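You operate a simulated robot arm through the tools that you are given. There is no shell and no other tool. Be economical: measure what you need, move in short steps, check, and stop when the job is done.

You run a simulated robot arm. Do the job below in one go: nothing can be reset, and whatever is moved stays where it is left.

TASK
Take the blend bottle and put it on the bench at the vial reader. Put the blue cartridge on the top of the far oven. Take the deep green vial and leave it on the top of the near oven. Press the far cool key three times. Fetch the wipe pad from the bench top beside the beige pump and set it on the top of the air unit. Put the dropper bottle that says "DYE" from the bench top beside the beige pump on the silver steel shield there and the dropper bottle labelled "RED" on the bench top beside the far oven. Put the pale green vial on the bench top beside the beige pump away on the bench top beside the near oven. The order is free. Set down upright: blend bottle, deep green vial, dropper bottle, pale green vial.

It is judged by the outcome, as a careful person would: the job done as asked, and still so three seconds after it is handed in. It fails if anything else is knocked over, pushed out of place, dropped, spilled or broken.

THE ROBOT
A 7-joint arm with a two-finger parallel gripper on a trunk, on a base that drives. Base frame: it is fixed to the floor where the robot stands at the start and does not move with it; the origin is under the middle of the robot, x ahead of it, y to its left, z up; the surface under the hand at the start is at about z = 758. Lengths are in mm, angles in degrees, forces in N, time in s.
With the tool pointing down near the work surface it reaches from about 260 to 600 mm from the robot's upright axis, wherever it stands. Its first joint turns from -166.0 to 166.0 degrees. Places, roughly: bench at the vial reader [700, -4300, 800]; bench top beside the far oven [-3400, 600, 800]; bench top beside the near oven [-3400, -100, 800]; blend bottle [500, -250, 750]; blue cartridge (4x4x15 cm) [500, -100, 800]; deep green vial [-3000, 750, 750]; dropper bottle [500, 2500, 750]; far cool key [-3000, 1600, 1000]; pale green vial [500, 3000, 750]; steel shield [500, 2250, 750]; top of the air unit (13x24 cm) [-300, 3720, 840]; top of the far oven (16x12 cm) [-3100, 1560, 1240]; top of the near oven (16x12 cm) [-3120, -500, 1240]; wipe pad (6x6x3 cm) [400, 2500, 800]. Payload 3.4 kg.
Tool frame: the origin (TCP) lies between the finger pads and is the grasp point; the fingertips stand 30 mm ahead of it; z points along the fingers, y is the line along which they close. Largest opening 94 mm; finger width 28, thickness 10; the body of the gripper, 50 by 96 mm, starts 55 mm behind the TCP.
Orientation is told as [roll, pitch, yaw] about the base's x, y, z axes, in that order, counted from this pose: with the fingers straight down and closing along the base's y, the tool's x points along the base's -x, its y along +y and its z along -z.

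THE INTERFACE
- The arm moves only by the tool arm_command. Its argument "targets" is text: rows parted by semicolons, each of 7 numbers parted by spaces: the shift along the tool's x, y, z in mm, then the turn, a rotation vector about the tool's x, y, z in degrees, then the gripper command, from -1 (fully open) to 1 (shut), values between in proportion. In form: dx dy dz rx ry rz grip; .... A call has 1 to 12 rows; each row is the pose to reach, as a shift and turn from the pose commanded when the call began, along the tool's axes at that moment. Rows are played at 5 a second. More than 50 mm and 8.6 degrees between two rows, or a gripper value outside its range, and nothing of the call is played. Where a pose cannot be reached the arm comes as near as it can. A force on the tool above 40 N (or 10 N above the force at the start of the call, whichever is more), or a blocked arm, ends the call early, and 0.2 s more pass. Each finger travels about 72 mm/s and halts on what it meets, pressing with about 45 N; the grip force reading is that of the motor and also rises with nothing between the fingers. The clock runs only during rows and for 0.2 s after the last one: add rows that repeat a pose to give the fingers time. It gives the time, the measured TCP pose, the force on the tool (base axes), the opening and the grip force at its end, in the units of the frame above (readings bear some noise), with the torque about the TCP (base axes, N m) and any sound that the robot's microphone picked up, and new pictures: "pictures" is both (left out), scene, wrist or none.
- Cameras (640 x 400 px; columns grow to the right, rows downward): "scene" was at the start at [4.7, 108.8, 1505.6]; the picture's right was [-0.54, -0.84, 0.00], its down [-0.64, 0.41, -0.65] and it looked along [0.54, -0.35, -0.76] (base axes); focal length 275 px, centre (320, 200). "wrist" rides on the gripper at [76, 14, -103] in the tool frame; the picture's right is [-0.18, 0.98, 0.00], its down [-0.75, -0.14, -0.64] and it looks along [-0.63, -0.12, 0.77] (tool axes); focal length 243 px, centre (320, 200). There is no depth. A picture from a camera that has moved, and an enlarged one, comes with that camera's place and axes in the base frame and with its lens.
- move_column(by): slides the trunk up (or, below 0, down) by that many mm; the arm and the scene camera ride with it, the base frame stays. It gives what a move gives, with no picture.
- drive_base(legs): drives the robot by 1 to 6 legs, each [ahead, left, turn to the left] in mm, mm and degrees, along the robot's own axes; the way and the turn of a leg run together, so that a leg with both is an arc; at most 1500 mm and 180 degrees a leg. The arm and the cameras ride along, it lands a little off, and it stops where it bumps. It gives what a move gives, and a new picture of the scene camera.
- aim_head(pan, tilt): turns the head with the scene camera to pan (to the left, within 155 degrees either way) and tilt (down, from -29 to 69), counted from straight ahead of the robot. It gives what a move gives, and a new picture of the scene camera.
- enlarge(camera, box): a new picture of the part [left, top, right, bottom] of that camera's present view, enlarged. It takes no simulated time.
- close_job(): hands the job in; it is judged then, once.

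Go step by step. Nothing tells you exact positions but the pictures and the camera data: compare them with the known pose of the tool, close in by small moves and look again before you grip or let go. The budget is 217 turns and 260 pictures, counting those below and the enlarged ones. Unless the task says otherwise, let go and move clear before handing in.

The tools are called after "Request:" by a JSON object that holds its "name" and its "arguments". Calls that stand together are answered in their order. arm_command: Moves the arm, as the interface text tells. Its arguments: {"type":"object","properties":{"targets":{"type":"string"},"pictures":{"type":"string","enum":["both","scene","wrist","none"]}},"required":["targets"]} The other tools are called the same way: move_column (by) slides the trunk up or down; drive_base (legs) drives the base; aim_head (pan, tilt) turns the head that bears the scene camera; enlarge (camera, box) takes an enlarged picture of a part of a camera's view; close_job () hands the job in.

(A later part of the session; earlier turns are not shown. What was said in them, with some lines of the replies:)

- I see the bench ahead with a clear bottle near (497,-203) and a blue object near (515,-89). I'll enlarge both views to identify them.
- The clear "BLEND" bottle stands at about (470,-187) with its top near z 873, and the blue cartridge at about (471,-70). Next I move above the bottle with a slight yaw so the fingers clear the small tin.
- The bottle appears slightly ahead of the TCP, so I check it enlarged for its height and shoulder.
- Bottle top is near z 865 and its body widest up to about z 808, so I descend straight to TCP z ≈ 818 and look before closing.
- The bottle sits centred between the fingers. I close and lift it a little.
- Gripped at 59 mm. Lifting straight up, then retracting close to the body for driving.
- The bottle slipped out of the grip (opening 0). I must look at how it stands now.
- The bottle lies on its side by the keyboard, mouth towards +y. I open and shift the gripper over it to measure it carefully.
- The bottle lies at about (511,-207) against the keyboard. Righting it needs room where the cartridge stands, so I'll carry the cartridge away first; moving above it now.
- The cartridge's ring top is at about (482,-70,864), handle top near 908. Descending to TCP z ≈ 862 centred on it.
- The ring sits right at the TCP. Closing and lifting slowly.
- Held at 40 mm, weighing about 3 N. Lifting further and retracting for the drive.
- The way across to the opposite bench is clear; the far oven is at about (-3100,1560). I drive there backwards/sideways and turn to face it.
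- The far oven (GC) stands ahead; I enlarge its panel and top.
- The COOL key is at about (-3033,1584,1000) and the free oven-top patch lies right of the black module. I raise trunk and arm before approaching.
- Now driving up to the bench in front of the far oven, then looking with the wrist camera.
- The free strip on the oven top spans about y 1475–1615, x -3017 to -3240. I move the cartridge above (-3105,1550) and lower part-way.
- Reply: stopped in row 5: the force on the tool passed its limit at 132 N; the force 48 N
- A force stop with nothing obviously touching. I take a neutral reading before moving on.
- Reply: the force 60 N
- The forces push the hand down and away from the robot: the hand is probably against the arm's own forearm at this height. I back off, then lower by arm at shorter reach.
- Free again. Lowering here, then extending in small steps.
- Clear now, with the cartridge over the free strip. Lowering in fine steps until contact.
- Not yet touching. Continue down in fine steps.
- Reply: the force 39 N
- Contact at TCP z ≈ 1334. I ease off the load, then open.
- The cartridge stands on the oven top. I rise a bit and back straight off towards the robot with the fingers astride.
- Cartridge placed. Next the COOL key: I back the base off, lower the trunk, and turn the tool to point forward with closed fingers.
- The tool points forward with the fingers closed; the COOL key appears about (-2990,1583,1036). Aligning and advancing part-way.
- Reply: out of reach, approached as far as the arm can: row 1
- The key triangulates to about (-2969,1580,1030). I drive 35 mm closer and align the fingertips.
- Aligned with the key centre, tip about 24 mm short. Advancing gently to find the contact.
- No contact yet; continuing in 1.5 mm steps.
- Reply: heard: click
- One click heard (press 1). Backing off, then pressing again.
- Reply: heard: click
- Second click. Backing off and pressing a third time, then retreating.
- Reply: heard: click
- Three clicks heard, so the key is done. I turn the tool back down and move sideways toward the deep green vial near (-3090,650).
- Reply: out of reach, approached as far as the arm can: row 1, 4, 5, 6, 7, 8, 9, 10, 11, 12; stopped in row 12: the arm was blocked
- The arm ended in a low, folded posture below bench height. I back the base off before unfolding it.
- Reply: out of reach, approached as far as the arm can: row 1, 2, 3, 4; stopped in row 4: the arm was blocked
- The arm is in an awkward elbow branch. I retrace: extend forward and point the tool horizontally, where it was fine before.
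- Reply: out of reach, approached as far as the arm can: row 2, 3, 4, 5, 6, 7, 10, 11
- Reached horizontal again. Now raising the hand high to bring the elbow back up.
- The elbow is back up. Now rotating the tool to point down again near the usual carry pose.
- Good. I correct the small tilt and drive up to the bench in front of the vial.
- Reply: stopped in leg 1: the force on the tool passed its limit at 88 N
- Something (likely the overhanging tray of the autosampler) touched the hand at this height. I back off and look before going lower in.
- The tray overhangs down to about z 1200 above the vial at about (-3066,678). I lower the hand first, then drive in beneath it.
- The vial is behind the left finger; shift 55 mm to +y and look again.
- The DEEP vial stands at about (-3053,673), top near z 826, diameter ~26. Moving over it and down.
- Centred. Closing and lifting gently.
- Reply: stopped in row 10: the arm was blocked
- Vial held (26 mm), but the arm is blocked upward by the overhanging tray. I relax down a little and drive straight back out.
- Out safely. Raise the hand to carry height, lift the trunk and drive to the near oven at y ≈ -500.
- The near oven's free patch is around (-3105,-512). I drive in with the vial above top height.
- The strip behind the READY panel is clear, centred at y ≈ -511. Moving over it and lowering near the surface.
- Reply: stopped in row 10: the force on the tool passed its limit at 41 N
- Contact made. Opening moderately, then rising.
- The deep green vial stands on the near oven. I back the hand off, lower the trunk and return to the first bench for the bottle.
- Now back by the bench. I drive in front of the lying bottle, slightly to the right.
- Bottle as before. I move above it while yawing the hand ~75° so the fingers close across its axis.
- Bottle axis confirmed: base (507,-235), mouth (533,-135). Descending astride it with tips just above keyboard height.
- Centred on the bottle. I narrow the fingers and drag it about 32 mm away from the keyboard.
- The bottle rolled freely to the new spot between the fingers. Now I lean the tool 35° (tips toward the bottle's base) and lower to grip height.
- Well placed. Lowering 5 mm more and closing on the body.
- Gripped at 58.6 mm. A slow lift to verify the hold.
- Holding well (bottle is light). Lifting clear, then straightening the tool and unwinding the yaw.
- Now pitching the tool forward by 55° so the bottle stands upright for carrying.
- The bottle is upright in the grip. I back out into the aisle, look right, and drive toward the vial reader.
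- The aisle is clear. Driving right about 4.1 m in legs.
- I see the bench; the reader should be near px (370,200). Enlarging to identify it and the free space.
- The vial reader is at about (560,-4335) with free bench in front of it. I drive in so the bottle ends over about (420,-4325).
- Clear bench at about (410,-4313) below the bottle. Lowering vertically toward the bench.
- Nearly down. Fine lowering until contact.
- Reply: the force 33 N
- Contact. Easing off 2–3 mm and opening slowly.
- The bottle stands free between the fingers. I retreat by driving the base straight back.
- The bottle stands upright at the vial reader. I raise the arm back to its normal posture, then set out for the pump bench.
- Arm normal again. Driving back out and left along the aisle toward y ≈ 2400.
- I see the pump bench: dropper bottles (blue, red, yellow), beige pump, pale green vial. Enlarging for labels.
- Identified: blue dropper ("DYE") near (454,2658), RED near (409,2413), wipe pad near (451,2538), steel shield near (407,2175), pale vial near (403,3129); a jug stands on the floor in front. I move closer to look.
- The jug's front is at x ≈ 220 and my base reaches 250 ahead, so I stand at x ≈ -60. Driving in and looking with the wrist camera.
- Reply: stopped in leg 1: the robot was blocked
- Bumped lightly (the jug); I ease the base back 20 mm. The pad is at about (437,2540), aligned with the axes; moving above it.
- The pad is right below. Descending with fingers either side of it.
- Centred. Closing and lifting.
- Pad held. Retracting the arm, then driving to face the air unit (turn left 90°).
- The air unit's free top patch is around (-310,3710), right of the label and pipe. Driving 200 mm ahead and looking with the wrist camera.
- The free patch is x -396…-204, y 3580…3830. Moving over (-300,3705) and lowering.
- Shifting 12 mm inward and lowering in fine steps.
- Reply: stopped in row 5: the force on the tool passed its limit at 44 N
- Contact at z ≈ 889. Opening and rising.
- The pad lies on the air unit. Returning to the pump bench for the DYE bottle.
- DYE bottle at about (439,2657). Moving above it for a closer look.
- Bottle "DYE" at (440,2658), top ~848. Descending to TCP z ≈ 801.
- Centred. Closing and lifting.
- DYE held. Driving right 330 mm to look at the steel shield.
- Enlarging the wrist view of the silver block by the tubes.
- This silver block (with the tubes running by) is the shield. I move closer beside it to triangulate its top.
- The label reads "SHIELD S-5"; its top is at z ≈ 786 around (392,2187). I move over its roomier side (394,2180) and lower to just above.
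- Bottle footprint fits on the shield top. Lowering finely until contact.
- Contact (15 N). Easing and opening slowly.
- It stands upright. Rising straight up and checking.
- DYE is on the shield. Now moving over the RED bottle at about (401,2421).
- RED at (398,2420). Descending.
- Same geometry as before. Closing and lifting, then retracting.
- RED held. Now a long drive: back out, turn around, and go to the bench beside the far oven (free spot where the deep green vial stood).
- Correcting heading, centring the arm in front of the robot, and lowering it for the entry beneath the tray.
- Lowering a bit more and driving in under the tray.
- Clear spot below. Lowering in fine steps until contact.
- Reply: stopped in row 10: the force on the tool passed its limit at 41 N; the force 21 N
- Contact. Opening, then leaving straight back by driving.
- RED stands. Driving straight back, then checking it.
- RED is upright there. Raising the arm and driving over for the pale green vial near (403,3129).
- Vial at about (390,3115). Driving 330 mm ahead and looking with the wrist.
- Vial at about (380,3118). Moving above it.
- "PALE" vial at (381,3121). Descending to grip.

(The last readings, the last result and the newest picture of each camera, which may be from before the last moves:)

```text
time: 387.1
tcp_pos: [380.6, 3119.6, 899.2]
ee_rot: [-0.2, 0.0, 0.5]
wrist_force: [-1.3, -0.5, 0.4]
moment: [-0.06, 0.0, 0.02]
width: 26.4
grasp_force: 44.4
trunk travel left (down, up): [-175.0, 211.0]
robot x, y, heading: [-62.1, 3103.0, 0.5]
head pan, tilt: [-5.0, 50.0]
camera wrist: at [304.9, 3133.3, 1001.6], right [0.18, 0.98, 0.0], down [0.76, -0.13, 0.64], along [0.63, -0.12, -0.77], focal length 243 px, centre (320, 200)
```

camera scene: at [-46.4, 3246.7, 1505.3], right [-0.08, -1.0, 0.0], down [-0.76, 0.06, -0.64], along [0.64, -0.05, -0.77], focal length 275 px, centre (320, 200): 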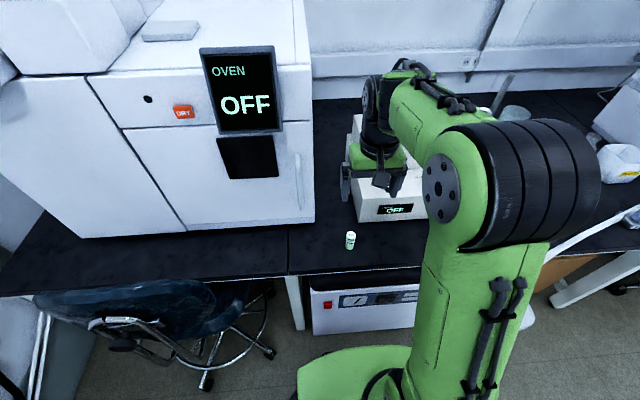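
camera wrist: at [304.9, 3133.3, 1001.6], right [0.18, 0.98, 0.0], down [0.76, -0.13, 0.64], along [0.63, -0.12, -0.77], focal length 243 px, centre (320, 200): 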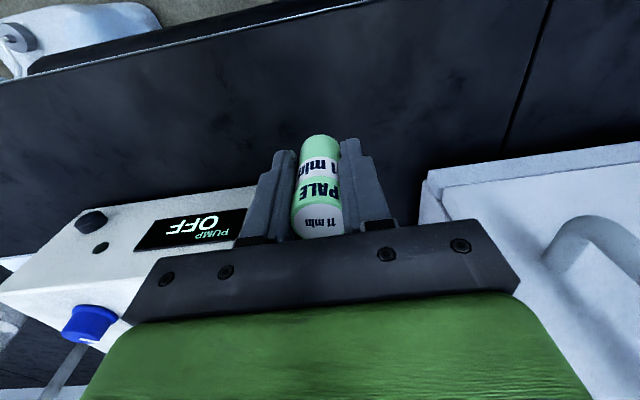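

Pale vial held. Retracting and driving to the bench beside the near oven.

Request:
{"name": "arm_command", "arguments": {"targets": "10 0 -40 0 0 0 1; 20 0 -80 0 0 0 1; 30 0 -120 0 0 0 1; 40 0 -160 0 0 0 1; 45 0 -180 0 0 0 1; 45 0 -180 0 0 0 1", "pictures": "none"}}

Request:
{"name": "drive_base", "arguments": {"legs": [[-700, 0, 0], [0, 0, 180], [470, 1130, 0], [470, 1130, 0], [470, 1130, 0]]}}

Request:
{"name": "aim_head", "arguments": {"pan": 0, "tilt": 38}}

```text
time: 388.6
tcp_pos: [337.0, 3119.2, 1080.1]
ee_rot: [-0.3, 0.1, 0.6]
wrist_force: [0.0, -0.8, 0.2]
moment: [-0.02, -0.04, -0.01]
width: 26.2
grasp_force: 44.4
trunk travel left (down, up): [-175.0, 211.0]
robot x, y, heading: [-62.2, 3104.1, 0.2]
head pan, tilt: [-5.0, 50.0]
```

```text
time: 417.2
tcp_pos: [-2270.9, -432.9, 1079.7]
ee_rot: [-0.3, 0.1, -174.7]
wrist_force: [0.6, -0.7, -0.6]
moment: [0.03, 0.01, 0.0]
width: 26.4
grasp_force: 45.7
trunk travel left (down, up): [-175.0, 211.0]
robot x, y, heading: [-1871.2, -380.2, -174.7]
head pan, tilt: [-5.0, 50.0]
camera scene: at [-1877.3, -529.9, 1505.3], right [0.0, 1.0, 0.0], down [0.77, 0.0, -0.64], along [-0.64, 0.0, -0.77], focal length 275 px, centre (320, 200)
```

scene: 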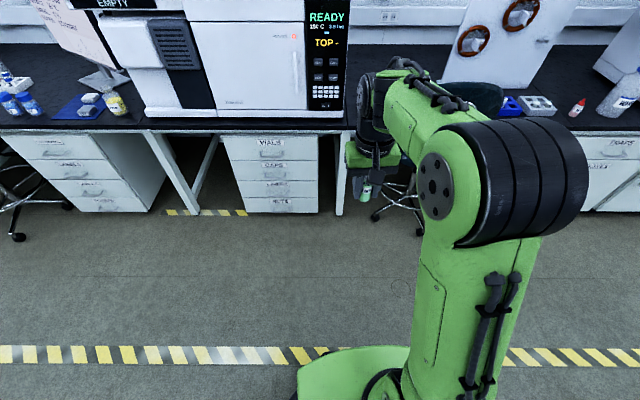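

```text
time: 417.9
tcp_pos: [-2270.8, -431.9, 1079.4]
ee_rot: [-0.3, 0.0, -174.7]
wrist_force: [-0.1, -0.1, -0.7]
moment: [0.01, 0.0, -0.03]
width: 26.3
grasp_force: 45.1
trunk travel left (down, up): [-175.0, 211.0]
robot x, y, heading: [-1870.4, -379.1, -175.0]
head pan, tilt: [0.0, 38.0]
camera scene: at [-1886.1, -537.0, 1522.4], right [-0.09, 1.0, 0.0], down [0.61, 0.06, -0.79], along [-0.78, -0.07, -0.62], focal length 275 px, centre (320, 200)
```

scene: 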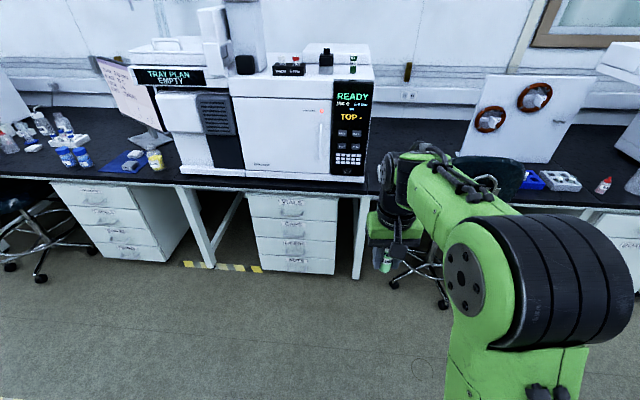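

Correct the heading and move closer, then look with a clearer view.

Request:
{"name": "drive_base", "arguments": {"legs": [[0, 0, -5], [470, -50, 0]]}}

Request:
{"name": "arm_command", "arguments": {"targets": "0 0 0 0 0 0 1", "pictures": "wrist"}}

```text
time: 421.2
tcp_pos: [-2736.4, -348.9, 1078.7]
ee_rot: [-0.3, 0.1, -179.8]
wrist_force: [-0.9, -0.5, -0.9]
moment: [-0.01, -0.03, -0.04]
width: 26.3
grasp_force: 45.2
trunk travel left (down, up): [-175.0, 211.0]
robot x, y, heading: [-2334.3, -335.2, -179.8]
head pan, tilt: [0.0, 38.0]
camera scene: at [-2363.3, -487.2, 1522.5], right [0.0, 1.0, 0.0], down [0.62, 0.0, -0.79], along [-0.79, 0.0, -0.62], focal length 275 px, centre (320, 200)
```

scene: 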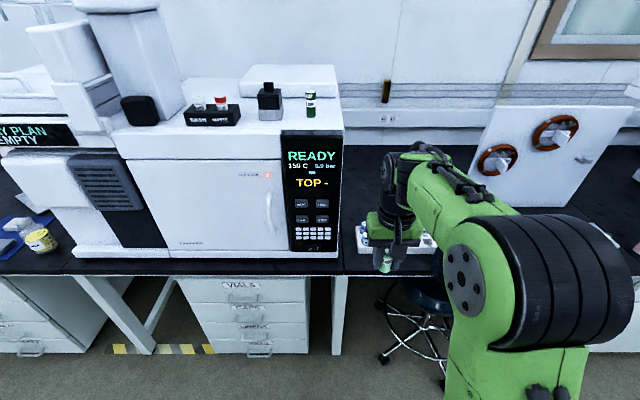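

```text
time: 421.6
tcp_pos: [-2736.8, -347.8, 1078.9]
ee_rot: [-0.3, 0.1, -179.7]
wrist_force: [-0.7, 0.4, -0.1]
moment: [-0.03, 0.0, 0.0]
width: 26.1
grasp_force: 45.1
trunk travel left (down, up): [-175.0, 211.0]
robot x, y, heading: [-2335.7, -332.6, -180.0]
head pan, tilt: [0.0, 38.0]
camera wrist: at [-2659.1, -363.7, 1182.0], right [-0.18, -0.98, 0.0], down [-0.75, 0.14, 0.64], along [-0.63, 0.12, -0.77], focal length 243 px, centre (320, 200)
```

wrist: 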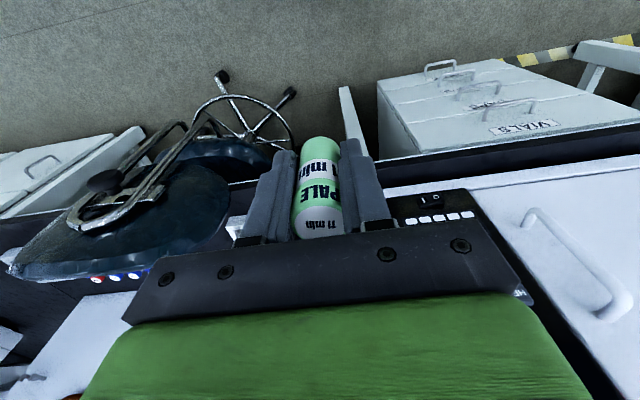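

The stool back stands around y > -190, the oven side at y ≈ -430. I move slightly right and forward to view the bench gap between oven and vial rack.

Request:
{"name": "drive_base", "arguments": {"legs": [[190, -35, 0]]}}

Request:
{"name": "arm_command", "arguments": {"targets": "0 0 0 0 0 0 1", "pictures": "wrist"}}

Request:
{"name": "aim_head", "arguments": {"pan": -20, "tilt": 50}}

```text
time: 423.1
tcp_pos: [-2926.3, -314.0, 1078.7]
ee_rot: [-0.3, 0.1, -179.7]
wrist_force: [-1.1, -0.9, -0.3]
moment: [-0.02, 0.0, 0.02]
width: 26.2
grasp_force: 45.0
trunk travel left (down, up): [-175.0, 211.0]
robot x, y, heading: [-2527.2, -298.3, -179.9]
head pan, tilt: [0.0, 38.0]
camera scene: at [-2552.6, -452.6, 1522.5], right [0.0, 1.0, 0.0], down [0.62, 0.0, -0.79], along [-0.79, 0.0, -0.62], focal length 275 px, centre (320, 200)
```

scene: 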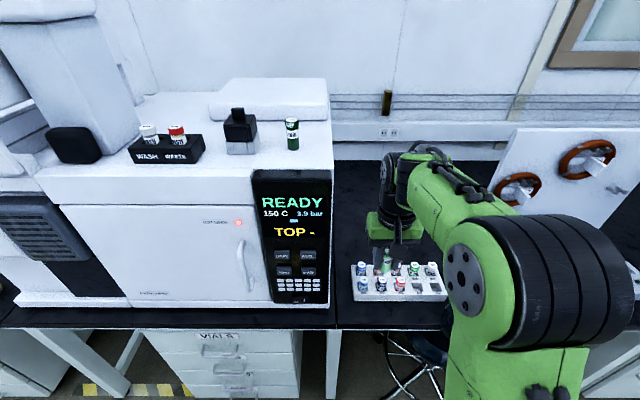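

```text
time: 423.6
tcp_pos: [-2925.8, -314.5, 1078.0]
ee_rot: [-0.3, 0.2, -179.7]
wrist_force: [-0.5, 0.5, -0.8]
moment: [0.0, -0.06, 0.02]
width: 26.4
grasp_force: 44.8
trunk travel left (down, up): [-175.0, 211.0]
robot x, y, heading: [-2527.5, -299.7, -179.9]
head pan, tilt: [0.0, 38.0]
camera wrist: at [-2848.0, -329.7, 1181.9], right [-0.18, -0.98, -0.01], down [-0.76, 0.13, 0.64], along [-0.63, 0.12, -0.77], focal length 243 px, centre (320, 200)
```

wrist: 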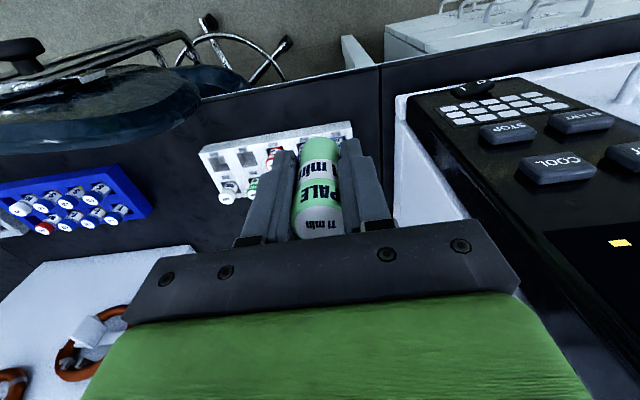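

```text
time: 424.4
tcp_pos: [-2925.1, -314.6, 1079.9]
ee_rot: [-0.3, -0.1, -179.7]
wrist_force: [0.7, -0.1, -0.6]
moment: [-0.02, 0.04, 0.0]
width: 26.2
grasp_force: 44.6
trunk travel left (down, up): [-175.0, 211.0]
robot x, y, heading: [-2525.3, -301.7, -180.0]
head pan, tilt: [-20.0, 50.0]
camera scene: at [-2537.2, -426.6, 1505.4], right [0.34, 0.94, 0.0], down [0.72, -0.26, -0.64], along [-0.61, 0.22, -0.77], focal length 275 px, centre (320, 200)
```

scene: 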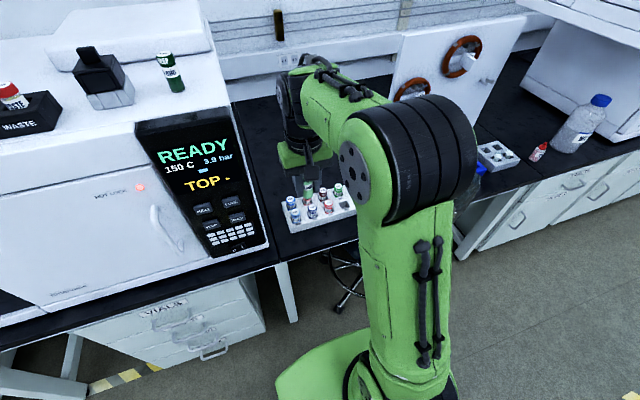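

The clear area is behind the rack, around (-3170,-315). I shift the arm toward +y for clearance from the oven, then drive in.

Request:
{"name": "arm_command", "arguments": {"targets": "0 -20 0 0 0 0 1; 0 -35 0 0 0 0 1; 0 -35 0 0 0 0 1", "pictures": "none"}}

Request:
{"name": "drive_base", "arguments": {"legs": [[105, 40, 0]]}}

Request:
{"name": "arm_command", "arguments": {"targets": "-30 0 20 0 0 0 1; -60 0 40 0 0 0 1; -90 0 60 0 0 0 1; -90 0 60 0 0 0 1"}}

```text
time: 425.2
tcp_pos: [-2925.0, -279.0, 1080.6]
ee_rot: [-0.3, -0.2, -179.8]
wrist_force: [-0.7, -1.0, -0.6]
moment: [0.01, 0.02, 0.02]
width: 26.3
grasp_force: 44.5
trunk travel left (down, up): [-175.0, 211.0]
robot x, y, heading: [-2525.8, -299.3, -179.9]
head pan, tilt: [-20.0, 50.0]
```

```text
time: 426.4
tcp_pos: [-3032.6, -319.6, 1079.9]
ee_rot: [-0.3, 0.1, -179.8]
wrist_force: [0.1, -0.4, -0.1]
moment: [0.03, -0.02, -0.01]
width: 26.2
grasp_force: 44.7
trunk travel left (down, up): [-175.0, 211.0]
robot x, y, heading: [-2627.8, -338.9, -180.0]
head pan, tilt: [-20.0, 50.0]
camera scene: at [-2644.0, -467.2, 1505.2], right [0.34, 0.94, 0.0], down [0.72, -0.26, -0.64], along [-0.6, 0.22, -0.77], focal length 275 px, centre (320, 200)
```

scene: 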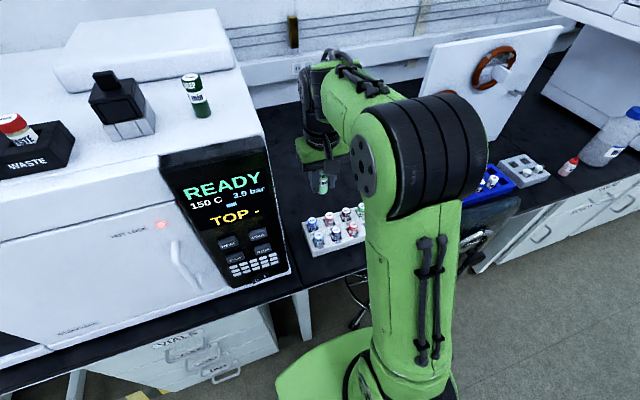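

```text
time: 427.4
tcp_pos: [-3119.5, -318.8, 1019.0]
ee_rot: [-0.3, 0.0, -179.7]
wrist_force: [0.5, -1.0, -0.4]
moment: [0.01, 0.03, -0.01]
width: 26.3
grasp_force: 44.7
trunk travel left (down, up): [-175.0, 211.0]
robot x, y, heading: [-2630.7, -337.8, -179.9]
head pan, tilt: [-20.0, 50.0]
camera scene: at [-2641.1, -466.4, 1505.4], right [0.34, 0.94, 0.0], down [0.72, -0.26, -0.64], along [-0.6, 0.22, -0.77], focal length 275 px, centre (320, 200)
camera wrist: at [-3042.2, -334.6, 1122.1], right [-0.18, -0.98, 0.0], down [-0.75, 0.14, 0.64], along [-0.63, 0.12, -0.77], focal length 243 px, centre (320, 200)
```

scene: 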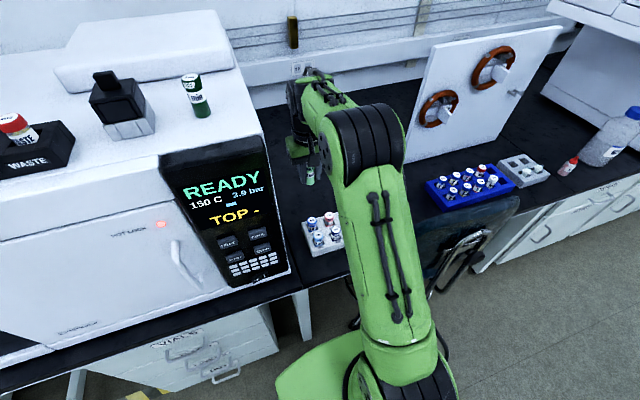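
wrist: 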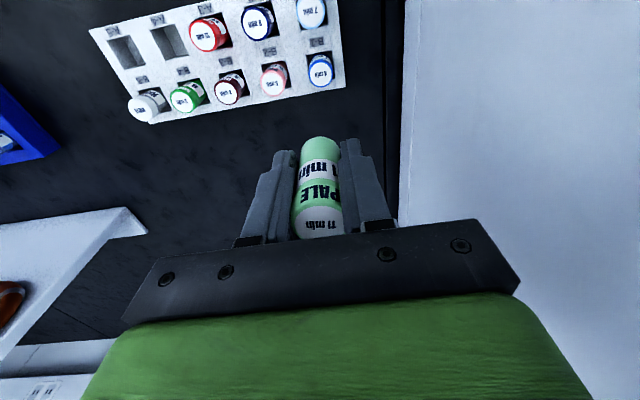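

The bench behind the rack (back edge x ≈ -3137) is free. Moving to (-3190,-300) and down toward the bench.

Request:
{"name": "arm_command", "arguments": {"targets": "-25 -8 15 0 0 0 1; -50 -16 35 0 0 0 1; -72 -20 65 0 0 0 1; -72 -20 105 0 0 0 1; -72 -20 145 0 0 0 1; -72 -20 180 0 0 0 1; -72 -20 205 0 0 0 1; -72 -20 205 0 0 0 1"}}

```text
time: 429.2
tcp_pos: [-3192.9, -296.3, 813.2]
ee_rot: [-0.3, 0.1, -179.8]
wrist_force: [0.2, 0.0, -0.4]
moment: [0.04, 0.02, 0.01]
width: 26.1
grasp_force: 45.2
trunk travel left (down, up): [-175.0, 211.0]
robot x, y, heading: [-2633.1, -337.8, -179.8]
head pan, tilt: [-20.0, 50.0]
camera scene: at [-2641.9, -466.5, 1505.3], right [0.34, 0.94, 0.0], down [0.72, -0.26, -0.64], along [-0.6, 0.22, -0.77], focal length 275 px, centre (320, 200)
camera wrist: at [-3115.9, -312.1, 916.5], right [-0.18, -0.98, 0.0], down [-0.75, 0.14, 0.64], along [-0.63, 0.12, -0.77], focal length 243 px, centre (320, 200)
```

scene: 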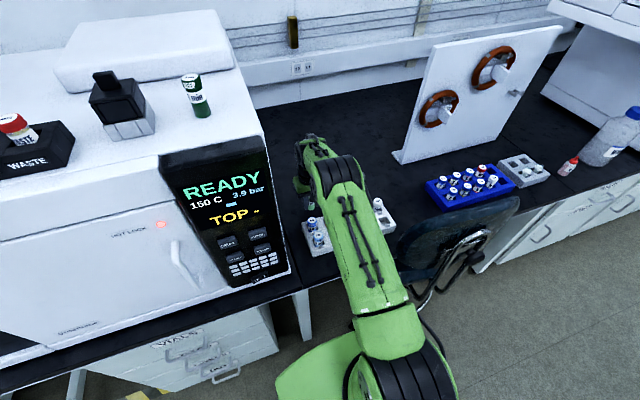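
wrist: 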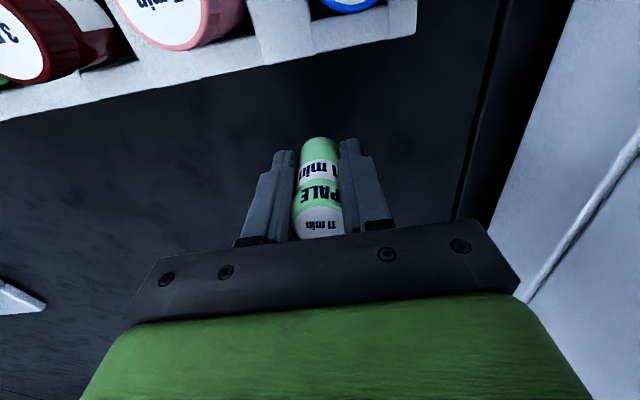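

Good clearance from rack and oven. Final fine lowering.

Request:
{"name": "arm_command", "arguments": {"targets": "0 0 6 0 0 0 1; 0 0 11 0 0 0 1; 0 0 13 0 0 0 1; 0 0 15 0 0 0 1; 0 0 16 0 0 0 1; 0 0 17 0 0 0 1; 0 0 18 0 0 0 1; 0 0 19 0 0 0 1; 0 0 20 0 0 0 1", "pictures": "none"}}

```text
time: 431.2
tcp_pos: [-3191.9, -298.8, 795.5]
ee_rot: [-0.3, 0.0, -179.8]
wrist_force: [-1.8, -0.5, 2.4]
moment: [-0.05, 0.04, 0.0]
width: 26.4
grasp_force: 45.2
trunk travel left (down, up): [-175.0, 211.0]
robot x, y, heading: [-2625.4, -336.1, -180.0]
head pan, tilt: [-20.0, 50.0]
```

Light contact begins; two more millimetres to be sure.

Request:
{"name": "arm_command", "arguments": {"targets": "0 0 1 0 0 0 1; 0 0 2 0 0 0 1; 0 0 2 0 0 0 1", "pictures": "none"}}

```text
time: 432.0
tcp_pos: [-3190.9, -297.7, 794.6]
ee_rot: [-0.3, -0.1, -179.8]
wrist_force: [3.6, 1.1, 15.1]
moment: [-0.02, -0.1, 0.0]
width: 26.1
grasp_force: 45.8
trunk travel left (down, up): [-175.0, 211.0]
robot x, y, heading: [-2630.4, -339.0, -179.8]
head pan, tilt: [-20.0, 50.0]
```

Firm contact (15 N). Opening and rising.

Request:
{"name": "arm_command", "arguments": {"targets": "0 0 -1 0 0 0 0.8; 0 0 -1 0 0 0 0.4; 0 0 -1 0 0 0 0.1; 0 0 -1 0 0 0 -0.1; 0 0 -1 0 0 0 -0.1; 0 0 -15 0 0 0 -0.1; 0 0 -40 0 0 0 -0.1; 0 0 -75 0 0 0 -0.1; 0 0 -110 0 0 0 -0.1; 0 0 -140 0 0 0 -0.1", "pictures": "wrist"}}

```text
time: 434.2
tcp_pos: [-3193.5, -296.5, 935.5]
ee_rot: [-0.4, 0.0, -179.7]
wrist_force: [-0.5, 0.0, -0.2]
moment: [0.0, -0.01, -0.01]
width: 51.8
grasp_force: 0.0
trunk travel left (down, up): [-175.0, 211.0]
robot x, y, heading: [-2627.3, -337.2, -179.9]
head pan, tilt: [-20.0, 50.0]
camera wrist: at [-3114.6, -312.2, 1037.4], right [-0.18, -0.98, 0.0], down [-0.75, 0.14, 0.64], along [-0.63, 0.12, -0.77], focal length 243 px, centre (320, 200)
```

wrist: 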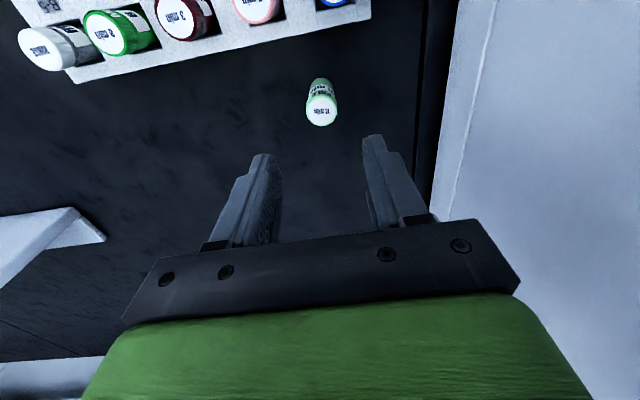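

The vial stands upright. Retracting up and back, then driving away from the bench.

Request:
{"name": "arm_command", "arguments": {"targets": "20 0 -35 0 0 0 -0.1; 50 0 -70 0 0 0 -0.1; 85 0 -100 0 0 0 -0.1; 120 0 -125 0 0 0 -0.1; 150 0 -140 0 0 0 -0.1; 165 0 -145 0 0 0 -0.1", "pictures": "none"}}

Request:
{"name": "drive_base", "arguments": {"legs": [[-500, 0, 0]]}}

Request:
{"name": "aim_head", "arguments": {"pan": -15, "tilt": 30}}

```text
time: 435.6
tcp_pos: [-3027.4, -300.5, 1080.0]
ee_rot: [-0.3, 0.0, -179.8]
wrist_force: [-0.7, 0.0, -0.2]
moment: [0.0, -0.03, 0.01]
width: 51.6
grasp_force: 0.0
trunk travel left (down, up): [-175.0, 211.0]
robot x, y, heading: [-2630.0, -336.8, -180.0]
head pan, tilt: [-20.0, 50.0]
```

```text
time: 438.5
tcp_pos: [-2523.0, -301.3, 1081.2]
ee_rot: [-0.4, 0.0, -179.4]
wrist_force: [0.0, 0.4, 0.3]
moment: [-0.03, 0.02, 0.01]
width: 51.7
grasp_force: 0.0
trunk travel left (down, up): [-175.0, 211.0]
robot x, y, heading: [-2125.1, -340.4, -179.6]
head pan, tilt: [-20.0, 50.0]
camera scene: at [-2136.3, -463.9, 1505.3], right [0.33, 0.94, 0.0], down [0.72, -0.26, -0.64], along [-0.61, 0.21, -0.77], focal length 275 px, centre (320, 200)
```

scene: 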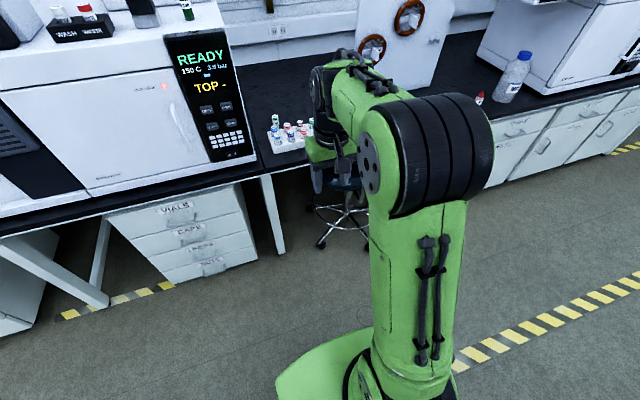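

```text
time: 439.4
tcp_pos: [-2524.1, -300.6, 1079.5]
ee_rot: [-0.3, 0.1, -179.3]
wrist_force: [0.3, 0.2, -0.6]
moment: [-0.03, 0.01, 0.01]
width: 51.6
grasp_force: 0.0
trunk travel left (down, up): [-175.0, 211.0]
robot x, y, heading: [-2126.1, -336.8, -179.4]
head pan, tilt: [-15.0, 30.0]
camera scene: at [-2152.1, -467.0, 1534.8], right [0.25, 0.97, 0.0], down [0.48, -0.13, -0.87], along [-0.84, 0.22, -0.5], focal length 275 px, centre (320, 200)
```

scene: 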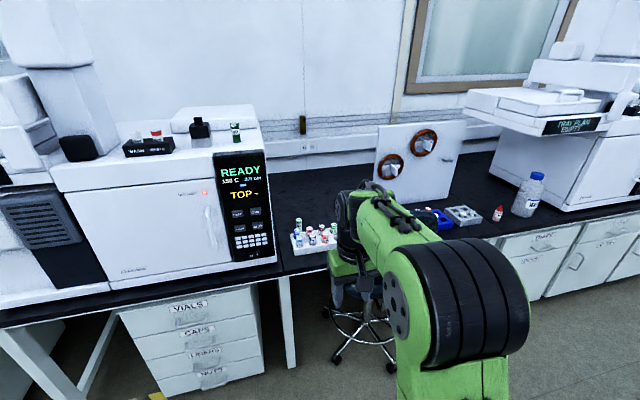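

Everything I can see is standing where I set it, and the gripper is empty and clear, so I hand the job in.

Request:
{"name": "close_job", "arguments": {}}

```text
The job is handed in.
```

I handed the job in with every item where you asked and the far cool key pressed three times, but the blend bottle fell once and there were a few knocks on the way.

- **Blend bottle:** It slipped from my first grip and fell on its side on the first bench. I stood it up and set it upright in front of the vial reader. I saw no spill or break.
- **Jug on the floor by the beige pump:** The base bumped it lightly. I saw no sign that it moved.
- **Overhanging tray at the far oven:** The hand hit it at about 88 N, and the arm later pressed up against it. It looked unmoved.
- **Bench spots:** "RED" and the pale green vial stand nearer the front edge than the rough positions you gave. "RED" is about 365 mm nearer, and the vial is about 210 mm nearer and about 200 mm to one side.
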